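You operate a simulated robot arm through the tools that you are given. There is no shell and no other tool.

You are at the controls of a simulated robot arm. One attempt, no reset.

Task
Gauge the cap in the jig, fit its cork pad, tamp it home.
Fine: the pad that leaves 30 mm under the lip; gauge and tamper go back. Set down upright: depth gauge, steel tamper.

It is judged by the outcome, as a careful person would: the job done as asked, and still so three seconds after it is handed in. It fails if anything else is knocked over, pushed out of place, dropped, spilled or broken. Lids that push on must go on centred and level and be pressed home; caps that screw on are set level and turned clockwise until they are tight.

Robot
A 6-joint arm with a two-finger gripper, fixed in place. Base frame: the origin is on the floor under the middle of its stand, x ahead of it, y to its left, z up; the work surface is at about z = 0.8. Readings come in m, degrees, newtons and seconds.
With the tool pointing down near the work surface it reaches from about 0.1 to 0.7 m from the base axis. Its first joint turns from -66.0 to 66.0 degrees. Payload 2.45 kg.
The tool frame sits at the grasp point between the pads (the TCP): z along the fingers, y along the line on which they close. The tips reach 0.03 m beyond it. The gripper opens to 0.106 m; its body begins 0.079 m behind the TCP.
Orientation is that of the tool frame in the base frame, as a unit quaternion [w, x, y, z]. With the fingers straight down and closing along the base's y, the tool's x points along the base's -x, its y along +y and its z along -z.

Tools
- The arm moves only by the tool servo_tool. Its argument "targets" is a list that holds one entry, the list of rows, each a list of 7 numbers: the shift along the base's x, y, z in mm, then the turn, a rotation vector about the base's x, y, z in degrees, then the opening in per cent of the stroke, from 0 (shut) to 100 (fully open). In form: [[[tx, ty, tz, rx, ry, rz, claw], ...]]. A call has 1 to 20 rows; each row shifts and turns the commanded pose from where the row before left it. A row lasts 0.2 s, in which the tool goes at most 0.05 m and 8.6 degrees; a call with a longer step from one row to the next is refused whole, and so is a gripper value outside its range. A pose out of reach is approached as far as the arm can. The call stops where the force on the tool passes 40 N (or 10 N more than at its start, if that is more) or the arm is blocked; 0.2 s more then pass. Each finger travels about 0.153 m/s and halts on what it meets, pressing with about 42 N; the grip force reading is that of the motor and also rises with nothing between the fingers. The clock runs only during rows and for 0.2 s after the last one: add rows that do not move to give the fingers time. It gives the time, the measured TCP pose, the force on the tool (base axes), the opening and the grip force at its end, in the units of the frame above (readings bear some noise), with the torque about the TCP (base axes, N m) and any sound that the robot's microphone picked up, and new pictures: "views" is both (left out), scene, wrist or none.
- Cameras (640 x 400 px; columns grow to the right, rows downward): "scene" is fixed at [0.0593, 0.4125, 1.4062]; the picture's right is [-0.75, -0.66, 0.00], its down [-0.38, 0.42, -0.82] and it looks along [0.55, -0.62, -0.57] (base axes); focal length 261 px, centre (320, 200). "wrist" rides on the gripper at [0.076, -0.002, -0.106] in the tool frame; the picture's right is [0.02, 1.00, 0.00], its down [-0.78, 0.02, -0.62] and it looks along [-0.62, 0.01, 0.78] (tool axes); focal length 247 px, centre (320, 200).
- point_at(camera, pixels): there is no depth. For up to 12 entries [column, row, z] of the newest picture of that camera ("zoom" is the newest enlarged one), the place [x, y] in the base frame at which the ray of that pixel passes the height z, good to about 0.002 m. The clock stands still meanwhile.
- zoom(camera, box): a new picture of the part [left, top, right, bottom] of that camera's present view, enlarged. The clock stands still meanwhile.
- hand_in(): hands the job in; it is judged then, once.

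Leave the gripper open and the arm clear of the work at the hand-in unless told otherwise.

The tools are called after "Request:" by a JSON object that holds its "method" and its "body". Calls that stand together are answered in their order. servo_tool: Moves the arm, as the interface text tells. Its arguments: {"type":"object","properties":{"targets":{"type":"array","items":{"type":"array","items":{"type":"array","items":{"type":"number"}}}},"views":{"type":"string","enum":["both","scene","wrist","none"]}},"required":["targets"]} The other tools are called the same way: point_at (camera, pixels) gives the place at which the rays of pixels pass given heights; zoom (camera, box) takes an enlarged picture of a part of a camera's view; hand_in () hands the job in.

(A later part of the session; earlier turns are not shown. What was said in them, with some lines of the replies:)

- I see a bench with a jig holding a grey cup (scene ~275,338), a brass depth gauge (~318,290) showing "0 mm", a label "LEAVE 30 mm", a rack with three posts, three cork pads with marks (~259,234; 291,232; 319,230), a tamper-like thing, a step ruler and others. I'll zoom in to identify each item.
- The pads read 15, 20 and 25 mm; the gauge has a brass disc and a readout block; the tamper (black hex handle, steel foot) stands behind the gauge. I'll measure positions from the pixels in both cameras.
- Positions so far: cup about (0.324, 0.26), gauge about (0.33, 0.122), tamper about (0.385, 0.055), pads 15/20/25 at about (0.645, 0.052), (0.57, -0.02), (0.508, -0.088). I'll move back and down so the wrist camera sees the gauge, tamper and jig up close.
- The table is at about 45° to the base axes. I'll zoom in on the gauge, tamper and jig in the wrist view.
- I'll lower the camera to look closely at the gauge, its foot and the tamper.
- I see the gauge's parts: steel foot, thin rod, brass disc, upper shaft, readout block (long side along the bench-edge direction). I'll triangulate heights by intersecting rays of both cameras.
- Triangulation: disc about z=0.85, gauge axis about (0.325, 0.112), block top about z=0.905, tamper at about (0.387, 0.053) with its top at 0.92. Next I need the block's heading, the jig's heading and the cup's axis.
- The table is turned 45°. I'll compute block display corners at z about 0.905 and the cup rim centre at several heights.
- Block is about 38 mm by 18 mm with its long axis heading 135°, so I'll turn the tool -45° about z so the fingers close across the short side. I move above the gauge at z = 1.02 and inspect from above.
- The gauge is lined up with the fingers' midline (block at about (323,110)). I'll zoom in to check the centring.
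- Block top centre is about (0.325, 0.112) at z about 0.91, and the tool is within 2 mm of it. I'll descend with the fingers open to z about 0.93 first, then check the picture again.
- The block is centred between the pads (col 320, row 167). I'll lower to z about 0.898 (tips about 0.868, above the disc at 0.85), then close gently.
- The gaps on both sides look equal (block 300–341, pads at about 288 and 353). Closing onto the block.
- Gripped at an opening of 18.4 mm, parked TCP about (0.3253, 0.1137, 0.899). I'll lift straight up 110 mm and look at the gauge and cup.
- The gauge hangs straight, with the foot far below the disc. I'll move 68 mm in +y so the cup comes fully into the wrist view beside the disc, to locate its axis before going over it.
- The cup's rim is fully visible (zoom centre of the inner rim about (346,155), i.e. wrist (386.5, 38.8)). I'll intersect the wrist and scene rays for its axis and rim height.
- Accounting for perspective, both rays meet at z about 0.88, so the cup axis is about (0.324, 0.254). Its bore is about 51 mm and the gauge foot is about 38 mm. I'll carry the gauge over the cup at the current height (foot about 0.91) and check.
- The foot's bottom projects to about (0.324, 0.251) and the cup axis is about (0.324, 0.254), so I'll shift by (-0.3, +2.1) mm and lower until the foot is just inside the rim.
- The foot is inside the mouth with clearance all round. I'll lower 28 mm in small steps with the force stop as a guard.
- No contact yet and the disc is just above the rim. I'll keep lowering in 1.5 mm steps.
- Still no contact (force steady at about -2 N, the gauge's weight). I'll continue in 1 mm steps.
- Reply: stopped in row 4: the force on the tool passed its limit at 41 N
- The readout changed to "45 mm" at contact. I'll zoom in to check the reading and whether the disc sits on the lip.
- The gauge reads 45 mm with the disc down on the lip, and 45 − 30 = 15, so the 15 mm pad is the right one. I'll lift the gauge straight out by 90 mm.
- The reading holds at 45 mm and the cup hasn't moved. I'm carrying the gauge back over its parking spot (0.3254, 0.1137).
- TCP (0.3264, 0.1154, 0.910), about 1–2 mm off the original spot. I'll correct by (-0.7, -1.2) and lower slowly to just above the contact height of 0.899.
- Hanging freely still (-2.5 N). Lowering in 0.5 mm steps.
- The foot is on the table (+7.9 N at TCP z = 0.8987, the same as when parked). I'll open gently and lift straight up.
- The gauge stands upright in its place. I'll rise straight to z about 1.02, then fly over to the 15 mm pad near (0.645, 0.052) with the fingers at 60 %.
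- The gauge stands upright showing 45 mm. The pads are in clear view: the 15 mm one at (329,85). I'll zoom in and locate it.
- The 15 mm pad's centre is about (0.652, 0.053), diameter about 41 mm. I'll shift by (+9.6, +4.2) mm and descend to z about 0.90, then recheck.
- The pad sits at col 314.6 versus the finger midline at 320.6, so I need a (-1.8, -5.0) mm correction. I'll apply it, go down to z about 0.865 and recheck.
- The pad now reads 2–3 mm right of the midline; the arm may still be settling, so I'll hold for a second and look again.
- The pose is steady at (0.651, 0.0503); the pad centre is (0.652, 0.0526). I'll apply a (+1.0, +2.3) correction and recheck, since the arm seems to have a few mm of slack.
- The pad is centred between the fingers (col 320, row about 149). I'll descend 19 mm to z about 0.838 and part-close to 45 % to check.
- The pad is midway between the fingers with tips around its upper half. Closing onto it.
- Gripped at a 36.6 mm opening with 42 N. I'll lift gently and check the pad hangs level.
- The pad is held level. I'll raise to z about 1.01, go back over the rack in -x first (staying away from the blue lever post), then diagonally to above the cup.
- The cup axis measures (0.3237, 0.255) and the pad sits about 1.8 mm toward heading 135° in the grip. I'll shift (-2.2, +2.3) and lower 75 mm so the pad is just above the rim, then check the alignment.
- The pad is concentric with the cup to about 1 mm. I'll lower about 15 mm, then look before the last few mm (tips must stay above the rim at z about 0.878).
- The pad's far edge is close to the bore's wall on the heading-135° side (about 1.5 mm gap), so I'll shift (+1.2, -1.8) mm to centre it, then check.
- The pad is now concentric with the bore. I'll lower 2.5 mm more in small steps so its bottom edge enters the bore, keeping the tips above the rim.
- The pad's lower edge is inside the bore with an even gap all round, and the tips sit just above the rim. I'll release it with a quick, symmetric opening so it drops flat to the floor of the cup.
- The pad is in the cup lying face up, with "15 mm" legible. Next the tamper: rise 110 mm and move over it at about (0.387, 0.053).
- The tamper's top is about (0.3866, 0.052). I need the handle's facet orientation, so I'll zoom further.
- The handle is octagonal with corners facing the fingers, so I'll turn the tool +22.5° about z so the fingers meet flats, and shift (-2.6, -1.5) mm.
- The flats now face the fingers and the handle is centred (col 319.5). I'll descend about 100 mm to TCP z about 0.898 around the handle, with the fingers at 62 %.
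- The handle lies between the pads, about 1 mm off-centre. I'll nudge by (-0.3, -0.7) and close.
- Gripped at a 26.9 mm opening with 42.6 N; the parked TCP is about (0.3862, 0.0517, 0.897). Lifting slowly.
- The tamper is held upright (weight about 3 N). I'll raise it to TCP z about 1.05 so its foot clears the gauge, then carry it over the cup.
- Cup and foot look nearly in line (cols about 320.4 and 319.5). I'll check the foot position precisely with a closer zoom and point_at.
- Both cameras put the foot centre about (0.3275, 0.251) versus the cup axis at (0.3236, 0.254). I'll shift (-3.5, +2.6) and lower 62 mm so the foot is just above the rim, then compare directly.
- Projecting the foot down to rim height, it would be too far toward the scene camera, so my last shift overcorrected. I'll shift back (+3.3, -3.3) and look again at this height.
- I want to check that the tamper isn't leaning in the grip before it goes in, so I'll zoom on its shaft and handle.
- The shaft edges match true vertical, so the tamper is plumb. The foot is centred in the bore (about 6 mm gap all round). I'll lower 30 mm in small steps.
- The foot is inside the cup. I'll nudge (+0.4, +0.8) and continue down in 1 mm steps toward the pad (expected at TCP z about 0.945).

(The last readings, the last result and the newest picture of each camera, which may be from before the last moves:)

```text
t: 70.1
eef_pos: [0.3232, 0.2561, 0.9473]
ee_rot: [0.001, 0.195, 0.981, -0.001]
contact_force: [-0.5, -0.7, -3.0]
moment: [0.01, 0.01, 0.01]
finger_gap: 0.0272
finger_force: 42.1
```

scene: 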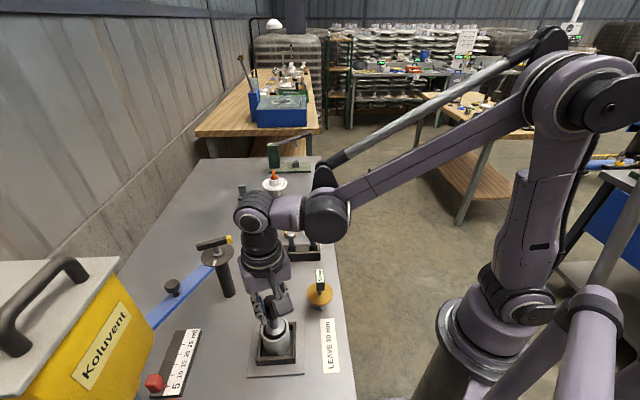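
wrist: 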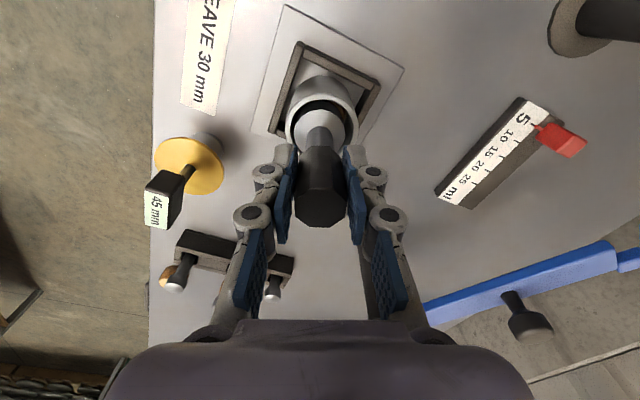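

Not touching yet (force still -3 N). Continuing in 0.7 mm steps.

Request:
{"method": "servo_tool", "body": {"targets": [[[0, 0, -0.7, 0, 0, 0, 12], [0, 0, -0.7, 0, 0, 0, 12], [0, 0, -0.7, 0, 0, 0, 12], [0, 0, -0.7, 0, 0, 0, 12], [0, 0, 0, 0, 0, 0, 12]]], "views": "scene"}}

```text
t: 71.3
eef_pos: [0.3229, 0.2563, 0.9451]
ee_rot: [0.001, 0.195, 0.981, 0.0]
contact_force: [-0.3, 0.1, -3.0]
moment: [-0.01, 0.02, 0.01]
finger_gap: 0.027
finger_force: 42.3
```

scene: 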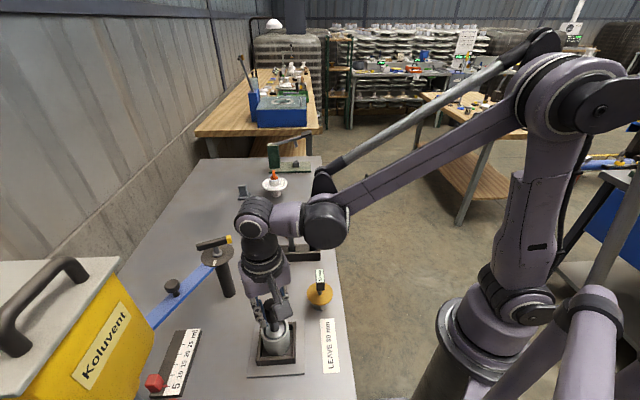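

Request:
{"method": "servo_tool", "body": {"targets": [[[0, 0, -0.7, 0, 0, 0, 12], [0, 0, -0.7, 0, 0, 0, 12], [0, 0, -0.7, 0, 0, 0, 12], [0, 0, -0.7, 0, 0, 0, 12], [0, 0, 0, 0, 0, 0, 12]]], "views": "scene"}}

```text
t: 72.4
eef_pos: [0.3223, 0.2561, 0.9437]
ee_rot: [0.0, 0.196, 0.981, -0.001]
contact_force: [-1.3, -1.2, 15.5]
moment: [-0.02, 0.07, 0.02]
finger_gap: 0.0272
finger_force: 42.6
stopped in row 5: the force on the tool passed its limit at 42 N (the readings are from after the stop); the commanded pose is now the measured one
```

scene: 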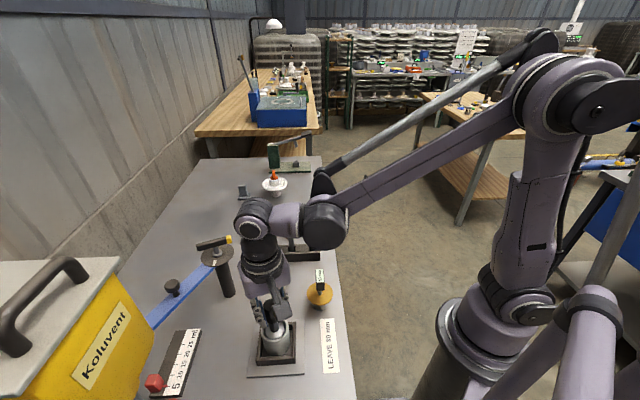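

Contact with the pad at TCP z = 0.9437 (42 N peak), which matches a 15 mm pad lying flat on the floor. I'll give it one more firm press to be sure it is home.

Request:
{"method": "servo_tool", "body": {"targets": [[[0, 0, -0.4, 0, 0, 0, 12], [0, 0, -0.4, 0, 0, 0, 12], [0, 0, -0.4, 0, 0, 0, 12], [0, 0, -0.4, 0, 0, 0, 12], [0, 0, -0.4, 0, 0, 0, 12], [0, 0, 0, 0, 0, 0, 12]]]}}

Request:
{"method": "zoom", "body": {"camera": "wrist", "box": [260, 50, 380, 180]}}

Request:
{"method": "zoom", "body": {"camera": "scene", "box": [252, 300, 300, 360]}}

```text
t: 73.2
eef_pos: [0.3248, 0.2571, 0.9441]
ee_rot: [0.0, 0.196, 0.981, -0.002]
contact_force: [-1.5, -0.3, 15.5]
moment: [-0.01, 0.03, 0.03]
finger_gap: 0.0272
finger_force: 42.3
stopped in row 4: the force on the tool passed its limit at 43 N (the readings are from after the stop); the commanded pose is now the measured one
```

scene: 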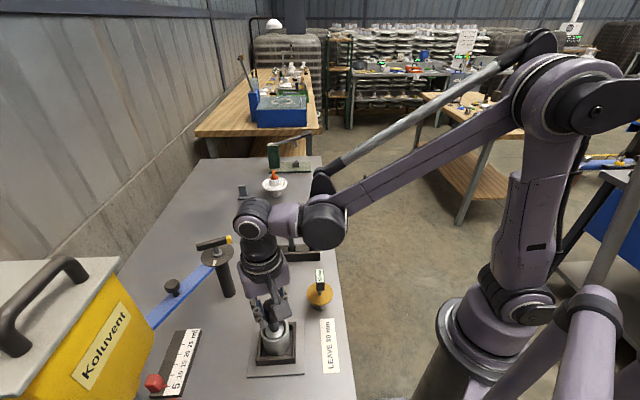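
wrist: 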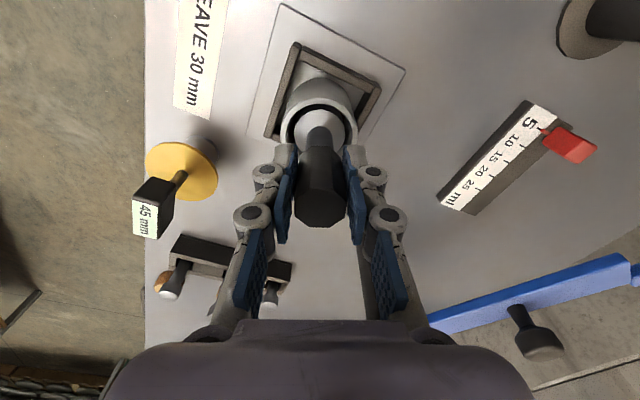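

```text
3.08 times, centred on (320, 115) of wrist
```

zoom: 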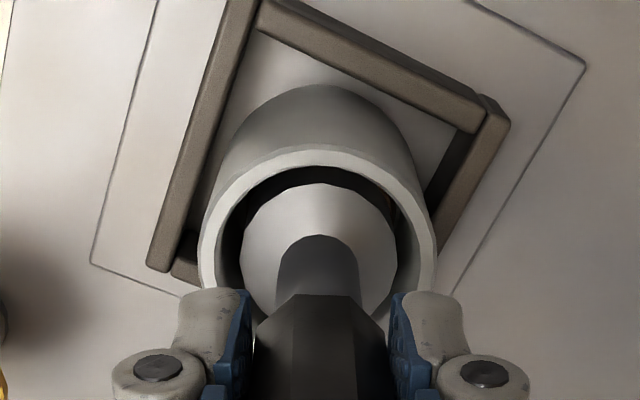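

```text
6.67 times, centred on (276, 330) of scene
```

zoom: 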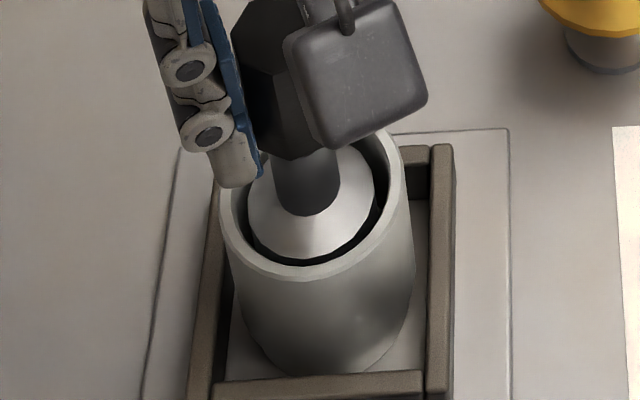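

Pressed twice to over 42 N at the same height, so the pad is bottomed. Now I lift the tamper straight out and inspect the pad.

Request:
{"method": "servo_tool", "body": {"targets": [[[0, 0, 2, 0, 0, 0, 12], [0, 0, 5, 0, 0, 0, 12], [0, 0, 10, 0, 0, 0, 12], [0, 0, 15, 0, 0, 0, 12], [0, 0, 20, 0, 0, 0, 12], [0, 0, 25, 0, 0, 0, 12], [0, 0, 25, 0, 0, 0, 12], [0, 0, 10, 0, 0, 0, 12], [0, 0, 0, 0, 0, 0, 12]]]}}

Request:
{"method": "zoom", "body": {"camera": "scene", "box": [250, 300, 305, 365]}}

Request:
{"method": "zoom", "body": {"camera": "wrist", "box": [260, 20, 380, 140]}}

```text
t: 75.2
eef_pos: [0.324, 0.255, 1.0552]
ee_rot: [0.0, 0.195, 0.981, -0.001]
contact_force: [-0.8, 0.0, -3.5]
moment: [0.01, 0.0, 0.02]
finger_gap: 0.027
finger_force: 42.4
```

scene: 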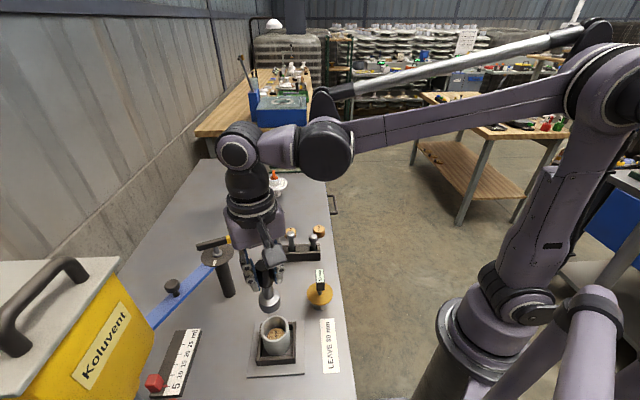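
wrist: 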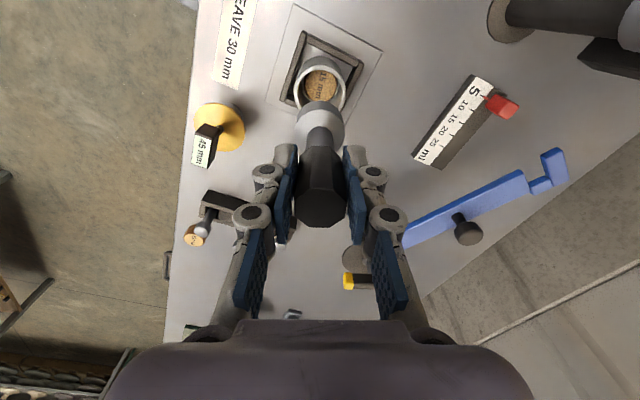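

```text
6.15 times, centred on (278, 332) of scene
```

zoom: 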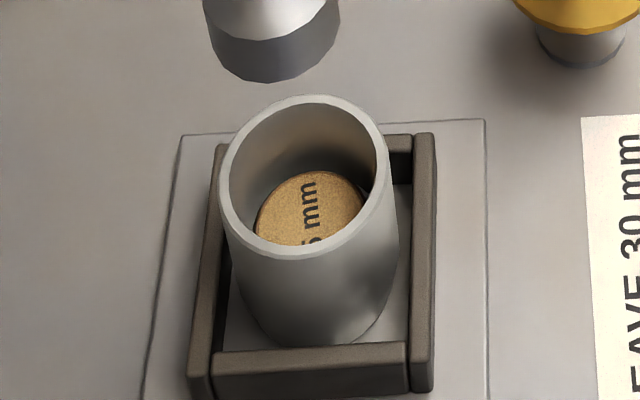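

```text
3.33 times, centred on (320, 80) of wrist
```

zoom: 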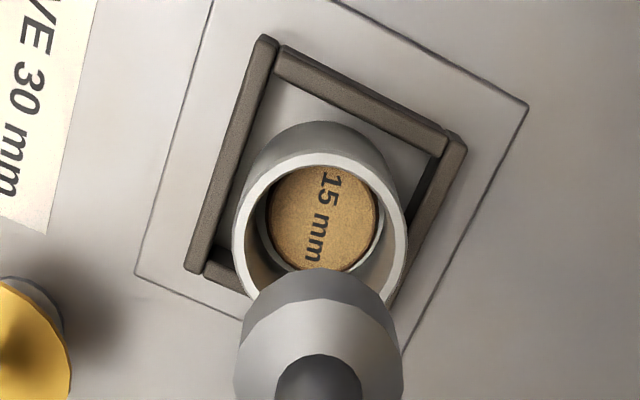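

The pad lies flat and seated. Carrying the tamper back at the same height (foot about 0.955, above the gauge's 0.912) to its spot at (0.3862, 0.0517).

Request:
{"method": "servo_tool", "body": {"targets": [[[6, -20, 0, 0, 0, 0, 12], [11, -36, 0, 0, 0, 0, 12], [11, -36, 0, 0, 0, 0, 12], [11, -36, 0, 0, 0, 0, 12], [11, -36, 0, 0, 0, 0, 12], [8, -26, 0, 0, 0, 0, 12], [4, -13.3, 0, 0, 0, 0, 12], [0, 0, 0, 0, 0, 0, 12], [0, 0, 0, 0, 0, 0, 12], [0, 0, -30, 0, 0, 0, 12], [0, 0, -35, 0, 0, 0, 12], [0, 0, -30, 0, 0, 0, 12], [0, 0, -20, 0, 0, 0, 12], [0, 0, -15, 0, 0, 0, 12], [0, 0, 0, 0, 0, 0, 12], [0, 0, 0, 0, 0, 0, 12]]]}}

Request:
{"method": "zoom", "body": {"camera": "scene", "box": [290, 225, 350, 310]}}

Request:
{"method": "zoom", "body": {"camera": "wrist", "box": [250, 80, 390, 250]}}

```text
t: 78.6
eef_pos: [0.3883, 0.0522, 0.9239]
ee_rot: [0.001, 0.196, 0.981, -0.001]
contact_force: [-0.2, 0.0, -1.7]
moment: [-0.02, 0.01, 0.0]
finger_gap: 0.0271
finger_force: 42.4
```

scene: 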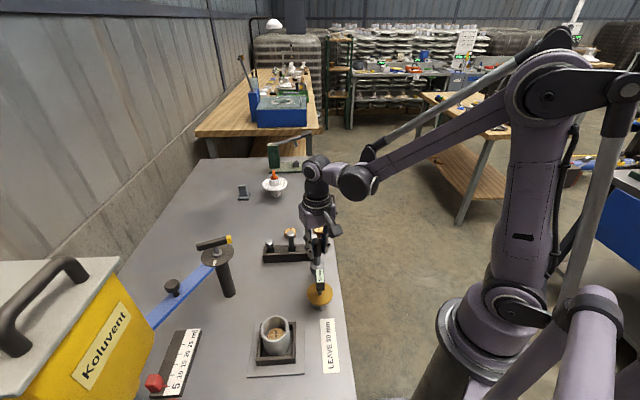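
wrist: 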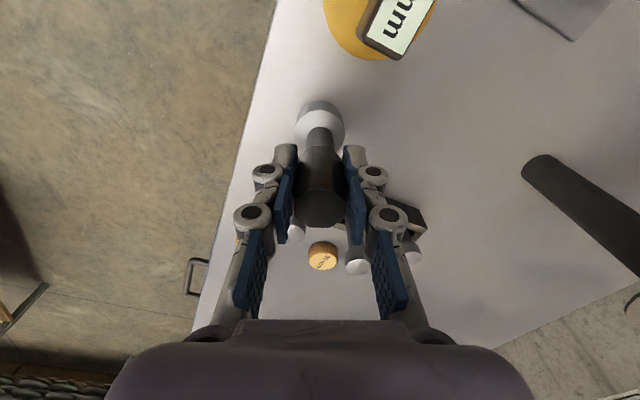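

```text
4.71 times, centred on (320, 268) of scene
```

zoom: 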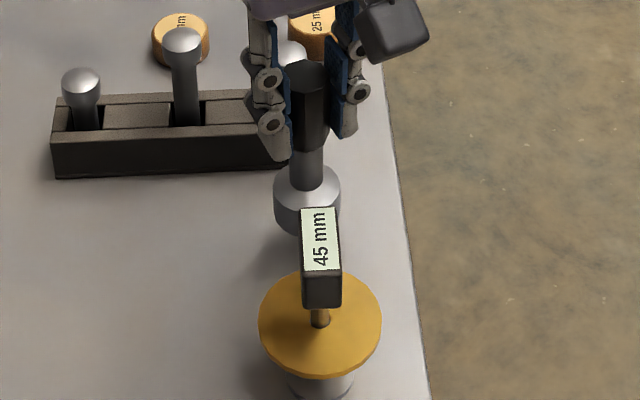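

```text
2.35 times, centred on (320, 165) of wrist
```

zoom: 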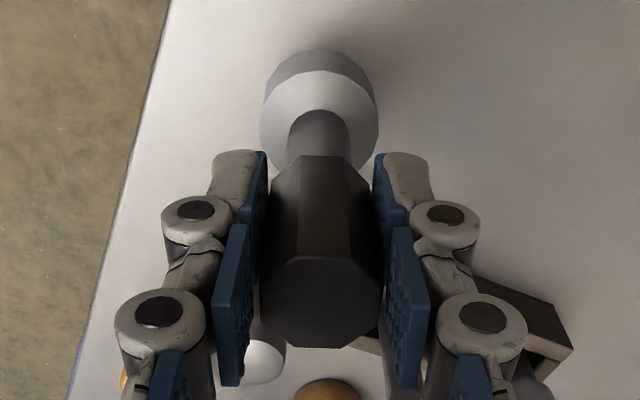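

I'm about 2 mm off the original spot; correcting by (-1.6, -0.9) and lowering 21 mm toward the table.

Request:
{"method": "servo_tool", "body": {"targets": [[[-0.8, -0.5, 0, 0, 0, 0, 12], [-0.8, -0.4, 0, 0, 0, 0, 12], [0, 0, -6, 0, 0, 0, 12], [0, 0, -6, 0, 0, 0, 12], [0, 0, -5, 0, 0, 0, 12], [0, 0, -4, 0, 0, 0, 12], [0, 0, 0, 0, 0, 0, 12], [0, 0, 0, 0, 0, 0, 12]]]}}

Request:
{"method": "zoom", "body": {"camera": "scene", "box": [290, 225, 350, 310]}}

```text
t: 80.4
eef_pos: [0.386, 0.0519, 0.9055]
ee_rot: [0.0, 0.195, 0.981, -0.001]
contact_force: [0.7, -0.4, -3.3]
moment: [-0.01, 0.04, -0.01]
finger_gap: 0.0271
finger_force: 41.6
```

scene: 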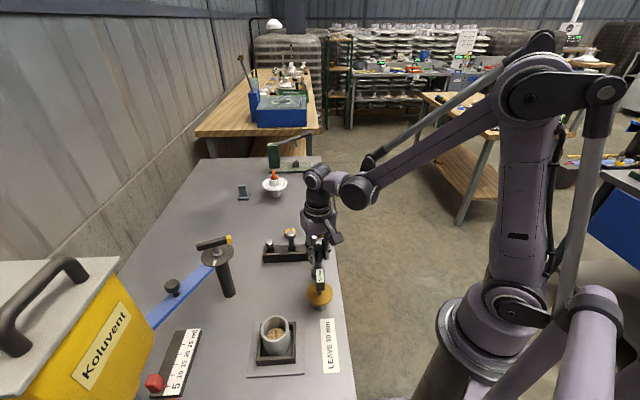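
wrist: 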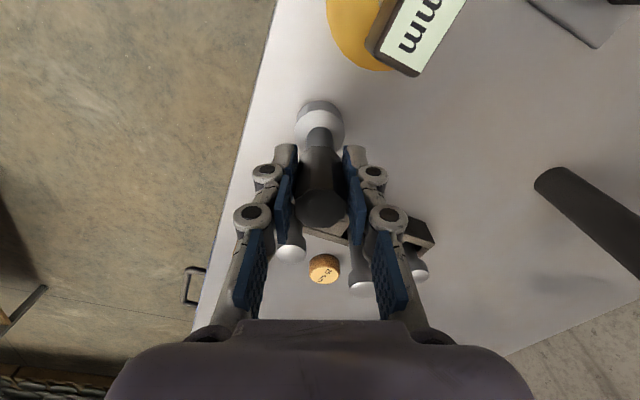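

```text
4.71 times, centred on (320, 268) of scene
```

zoom: 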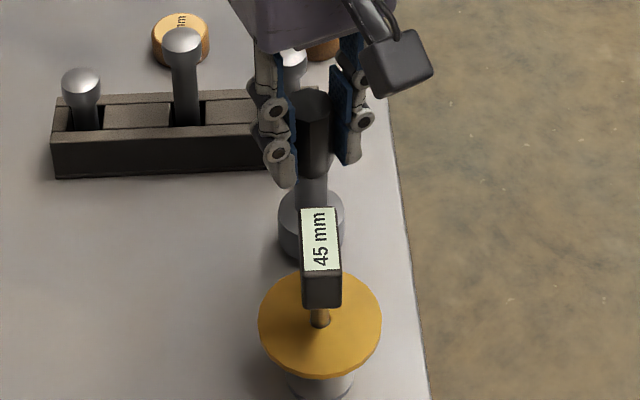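

On position (0.386, 0.0519). Lowering the last 8 mm in small steps.

Request:
{"method": "servo_tool", "body": {"targets": [[[0, 0, -1.5, 0, 0, 0, 12], [0, 0, -1.5, 0, 0, 0, 12], [0, 0, -1.5, 0, 0, 0, 12], [0, 0, -1, 0, 0, 0, 12], [0, 0, -0.7, 0, 0, 0, 12], [0, 0, 0, 0, 0, 0, 12]]], "views": "none"}}

```text
t: 81.8
eef_pos: [0.3856, 0.0531, 0.8964]
ee_rot: [-0.001, 0.196, 0.981, -0.001]
contact_force: [0.4, -1.1, -2.2]
moment: [0.02, -0.01, 0.0]
finger_gap: 0.0271
finger_force: 42.2
```

Still hanging (-2.2 N). Going down in 0.4 mm steps.

Request:
{"method": "servo_tool", "body": {"targets": [[[0, 0, -0.5, 0, 0, 0, 12], [0, 0, -0.5, 0, 0, 0, 12], [0, 0, 0, 0, 0, 0, 12]]], "views": "none"}}

```text
t: 82.6
eef_pos: [0.3843, 0.0519, 0.8972]
ee_rot: [0.0, 0.196, 0.981, -0.001]
contact_force: [-0.6, 0.1, -2.4]
moment: [-0.02, -0.02, 0.0]
finger_gap: 0.0272
finger_force: 42.1
```

Request:
{"method": "servo_tool", "body": {"targets": [[[0, 0, -0.5, 0, 0, 0, 12], [0, 0, -0.4, 0, 0, 0, 12], [0, 0, 0, 0, 0, 0, 12]]], "views": "none"}}

```text
t: 83.4
eef_pos: [0.3853, 0.0507, 0.8953]
ee_rot: [0.0, 0.196, 0.981, -0.001]
contact_force: [-1.7, -2.8, 29.9]
moment: [-0.06, -0.33, 0.01]
finger_gap: 0.027
finger_force: 41.7
```

Contact made (29.9 N). I'll ease up 0.5 mm to relieve the load, then read again before opening.

Request:
{"method": "servo_tool", "body": {"targets": [[[0, 0, 0.3, 0, 0, 0, 12], [0, 0, 0.2, 0, 0, 0, 12], [0, 0, 0, 0, 0, 0, 12]]], "views": "none"}}

```text
t: 84.0
eef_pos: [0.3841, 0.0523, 0.8969]
ee_rot: [0.001, 0.195, 0.981, -0.002]
contact_force: [-2.3, -0.9, 11.0]
moment: [0.09, 0.02, 0.0]
finger_gap: 0.027
finger_force: 41.3
stopped in row 2: the force on the tool passed its limit at 41 N (the readings are from after the stop); the commanded pose is now the measured one
```

Load is down to 11 N with the foot flat on the table. Opening gently.

Request:
{"method": "servo_tool", "body": {"targets": [[[0, 0, 0, 0, 0, 0, 25], [0, 0, 0, 0, 0, 0, 30], [0, 0, 0, 0, 0, 0, 38], [0, 0, 0, 0, 0, 0, 50], [0, 0, 0, 0, 0, 0, 60], [0, 0, 0, 0, 0, 0, 60]]]}}

Request:
{"method": "zoom", "body": {"camera": "scene", "box": [290, 225, 350, 310]}}

Request:
{"method": "zoom", "body": {"camera": "wrist", "box": [250, 80, 390, 250]}}

```text
t: 85.4
eef_pos: [0.3856, 0.0516, 0.8965]
ee_rot: [0.001, 0.196, 0.981, -0.002]
contact_force: [0.3, 0.5, 0.3]
moment: [-0.02, 0.01, 0.02]
finger_gap: 0.0635
finger_force: 0.0
```

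scene: 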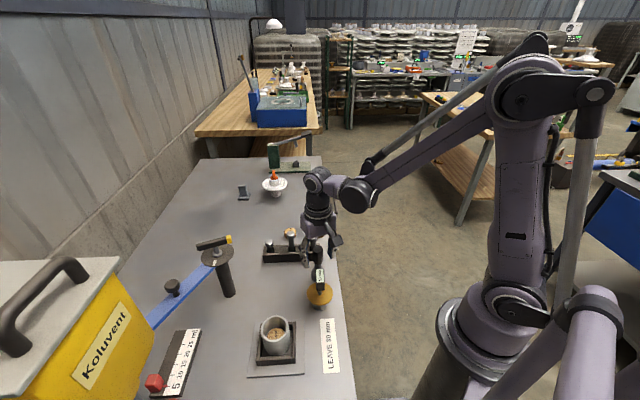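
wrist: 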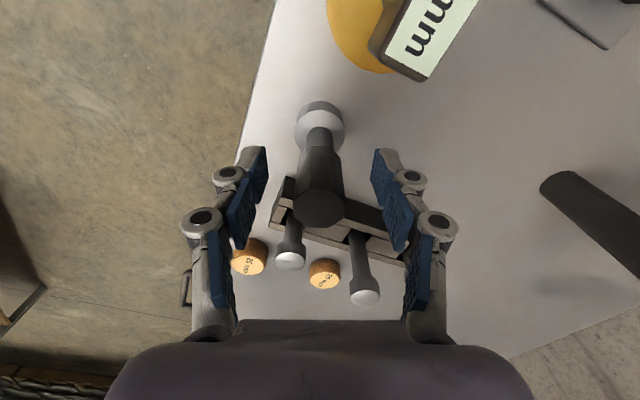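

```text
4.71 times, centred on (320, 268) of scene
```

zoom: 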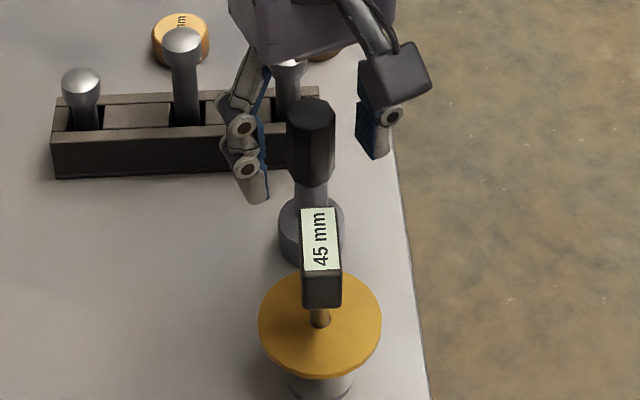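

```text
2.35 times, centred on (320, 165) of wrist
```

zoom: 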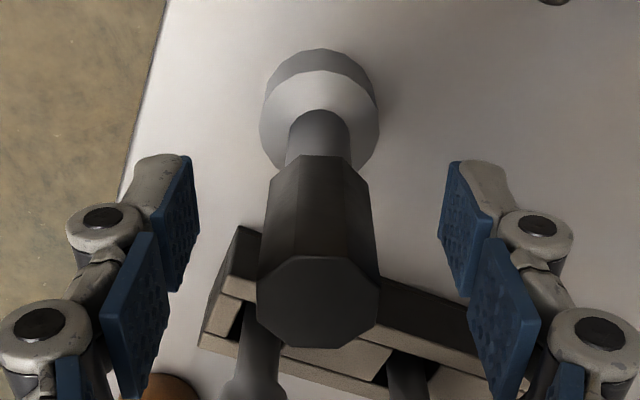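

The tamper stands upright and free. I'll rise straight up, then move to view the cup from above for a final check.

Request:
{"method": "servo_tool", "body": {"targets": [[[0, 0, 10, 0, 0, 0, 60], [0, 0, 20, 0, 0, 0, 60], [0, 0, 30, 0, 0, 0, 60], [0, 0, 35, 0, 0, 0, 60], [0, 0, 35, 0, 0, 0, 80], [0, 0, 35, 0, 0, 0, 100], [-15, 35, 0, 0, 0, 0, 100], [-15, 40, 0, 0, 0, 0, 100], [-15, 40, 0, 0, 0, 0, 100], [-15, 35, 0, 0, 0, 0, 100], [0, 0, 0, 0, 0, 0, 100], [0, 0, 0, 0, 0, 0, 100]]]}}

Request:
{"method": "zoom", "body": {"camera": "scene", "box": [290, 235, 350, 315]}}

Request:
{"method": "zoom", "body": {"camera": "scene", "box": [245, 305, 310, 375]}}

Request:
{"method": "zoom", "body": {"camera": "wrist", "box": [260, 20, 420, 140]}}

```text
t: 88.0
eef_pos: [0.325, 0.2014, 1.0624]
ee_rot: [0.001, 0.196, 0.981, -0.002]
contact_force: [-0.3, -0.4, -0.3]
moment: [-0.01, 0.0, 0.03]
finger_gap: 0.1058
finger_force: 0.0
```

scene: 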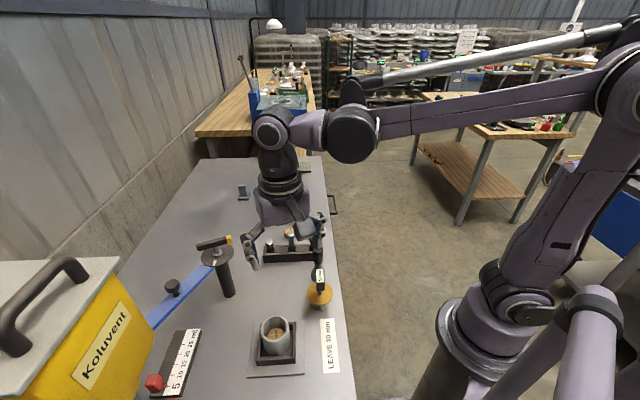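
wrist: 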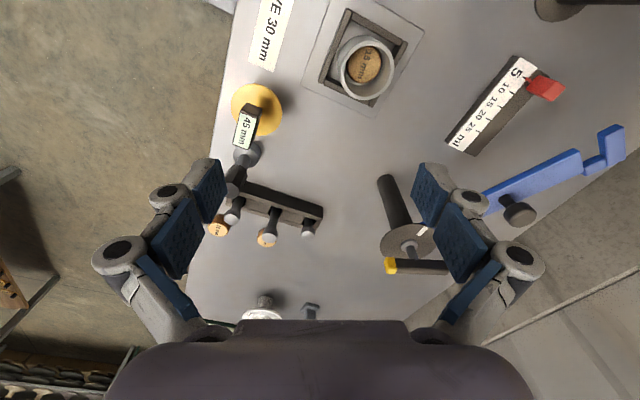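

```text
5.00 times, centred on (320, 275) of scene
```

zoom: 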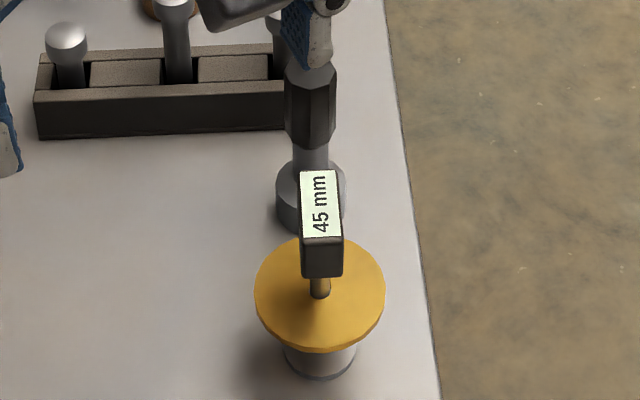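

```text
5.71 times, centred on (278, 340) of scene
```

zoom: 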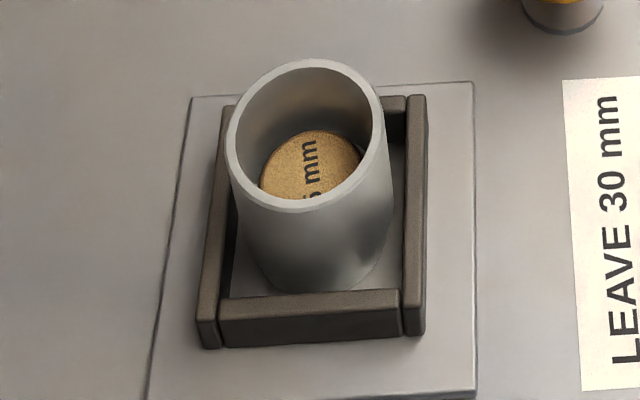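

```text
3.33 times, centred on (340, 80) of wrist
```

zoom: 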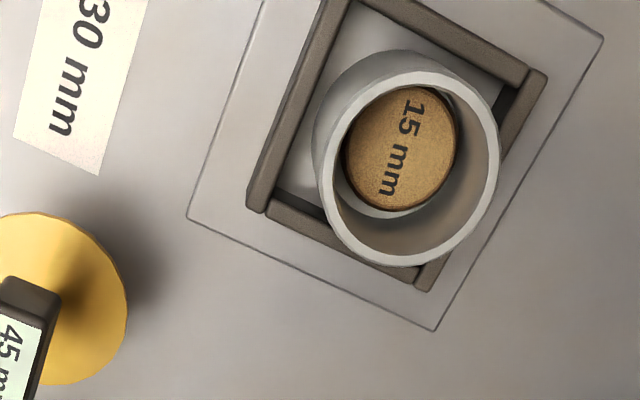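

The 15 mm pad lies flat in the cup, the cup is square in its jig, and the gauge and tamper stand upright in their original places. I'll withdraw the open gripper up and back to the start area.

Request:
{"method": "servo_tool", "body": {"targets": [[[0, 0, 40, 0, 0, 0, 100], [0, 0, 40, 0, 0, 0, 100], [0, 0, 35, 0, 0, 0, 100], [8, -40, 0, 0, 0, 0, 100], [8, -45, 0, 0, 0, 0, 100], [8, -45, 0, 0, 0, 0, 100], [8, -45, 0, 0, 0, 0, 100], [0, 0, 0, 0, 0, 0, 100], [0, 0, 0, 0, 0, 0, 100]]]}}

Request:
{"method": "zoom", "body": {"camera": "scene", "box": [225, 210, 355, 300]}}

Request:
{"method": "zoom", "body": {"camera": "scene", "box": [240, 250, 350, 380]}}

```text
t: 90.0
eef_pos: [0.3535, 0.0277, 1.1744]
ee_rot: [0.0, 0.197, 0.98, -0.002]
contact_force: [0.6, 1.0, -0.1]
moment: [0.02, -0.03, 0.0]
finger_gap: 0.1061
finger_force: 0.0
```

scene: 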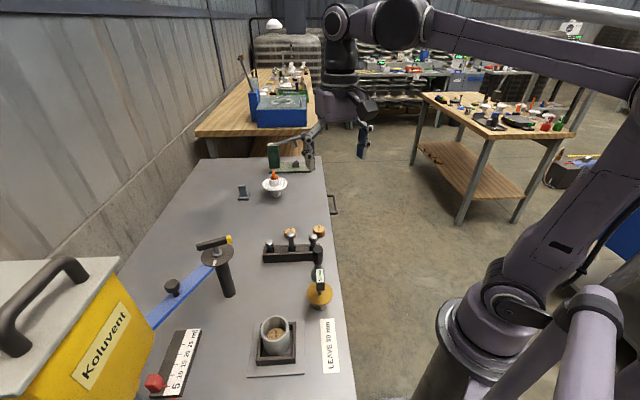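
wrist: 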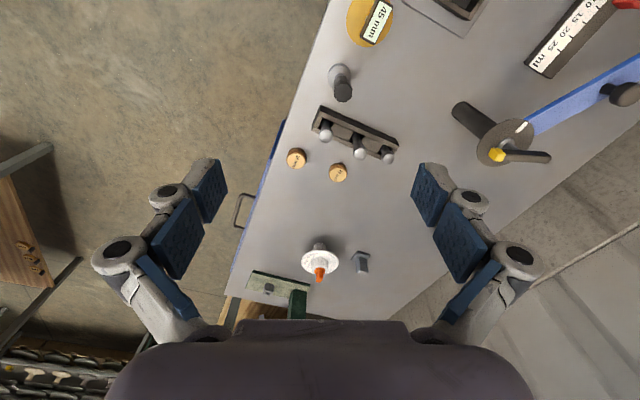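

```text
4.44 times, centred on (290, 255) of scene
```

zoom: 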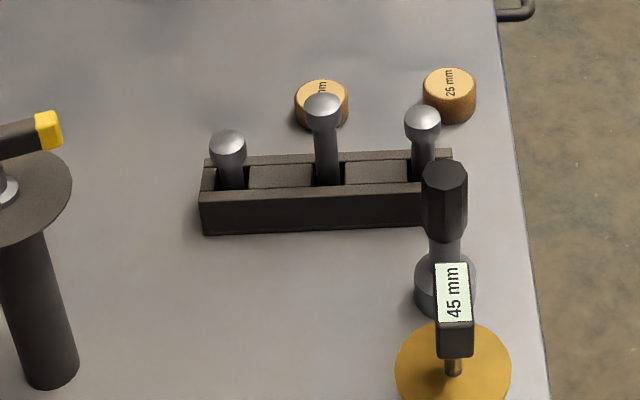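

```text
3.08 times, centred on (295, 315) of scene
```

zoom: 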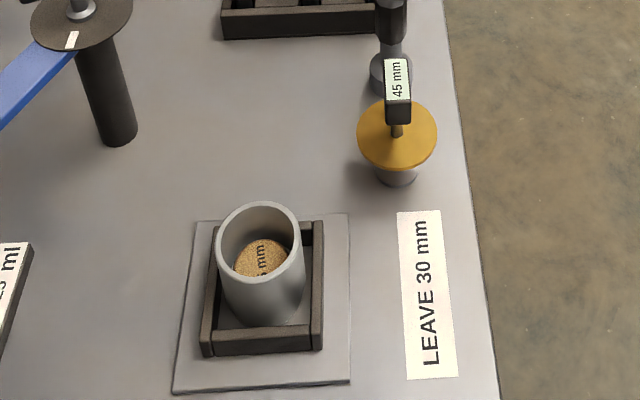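

The job's parts are in place. The cap was gauged at 45 mm, and the 15 mm pad is tamped flat in the cup. The gauge and tamper are back upright in their spots, the other pads and the rack are untouched, and the arm is clear with the gripper open. Handing in.

Request:
{"method": "hand_in", "body": {}}

```text
The job is handed in.
```

The job is done and handed in. The gauge read 45 mm, so I fitted the 15 mm pad, which should leave 30 mm under the lip.

- **Gauging:** the depth gauge went into the cap in the jig and read 45 mm when pressed home. The reading held after I lifted it out.
- **Pad:** the fingers can't fit inside the cap, so I let go of the pad at the rim and it dropped about 40 mm to the floor. It landed flat with its label up.
- **Tamping:** I pressed twice, each to just over 40 N, and the tamper stopped at the same height both times. That height fits a 15 mm pad sitting on the floor, give or take about 1–2 mm. I did not gauge the cap again afterwards.
- **Put back:** the depth gauge and the steel tamper are standing upright within about 2 mm of where they started. The cap is still square in its jig, and the other pads and the rack were not touched.

The gripper is open and the arm is clear of the bench.
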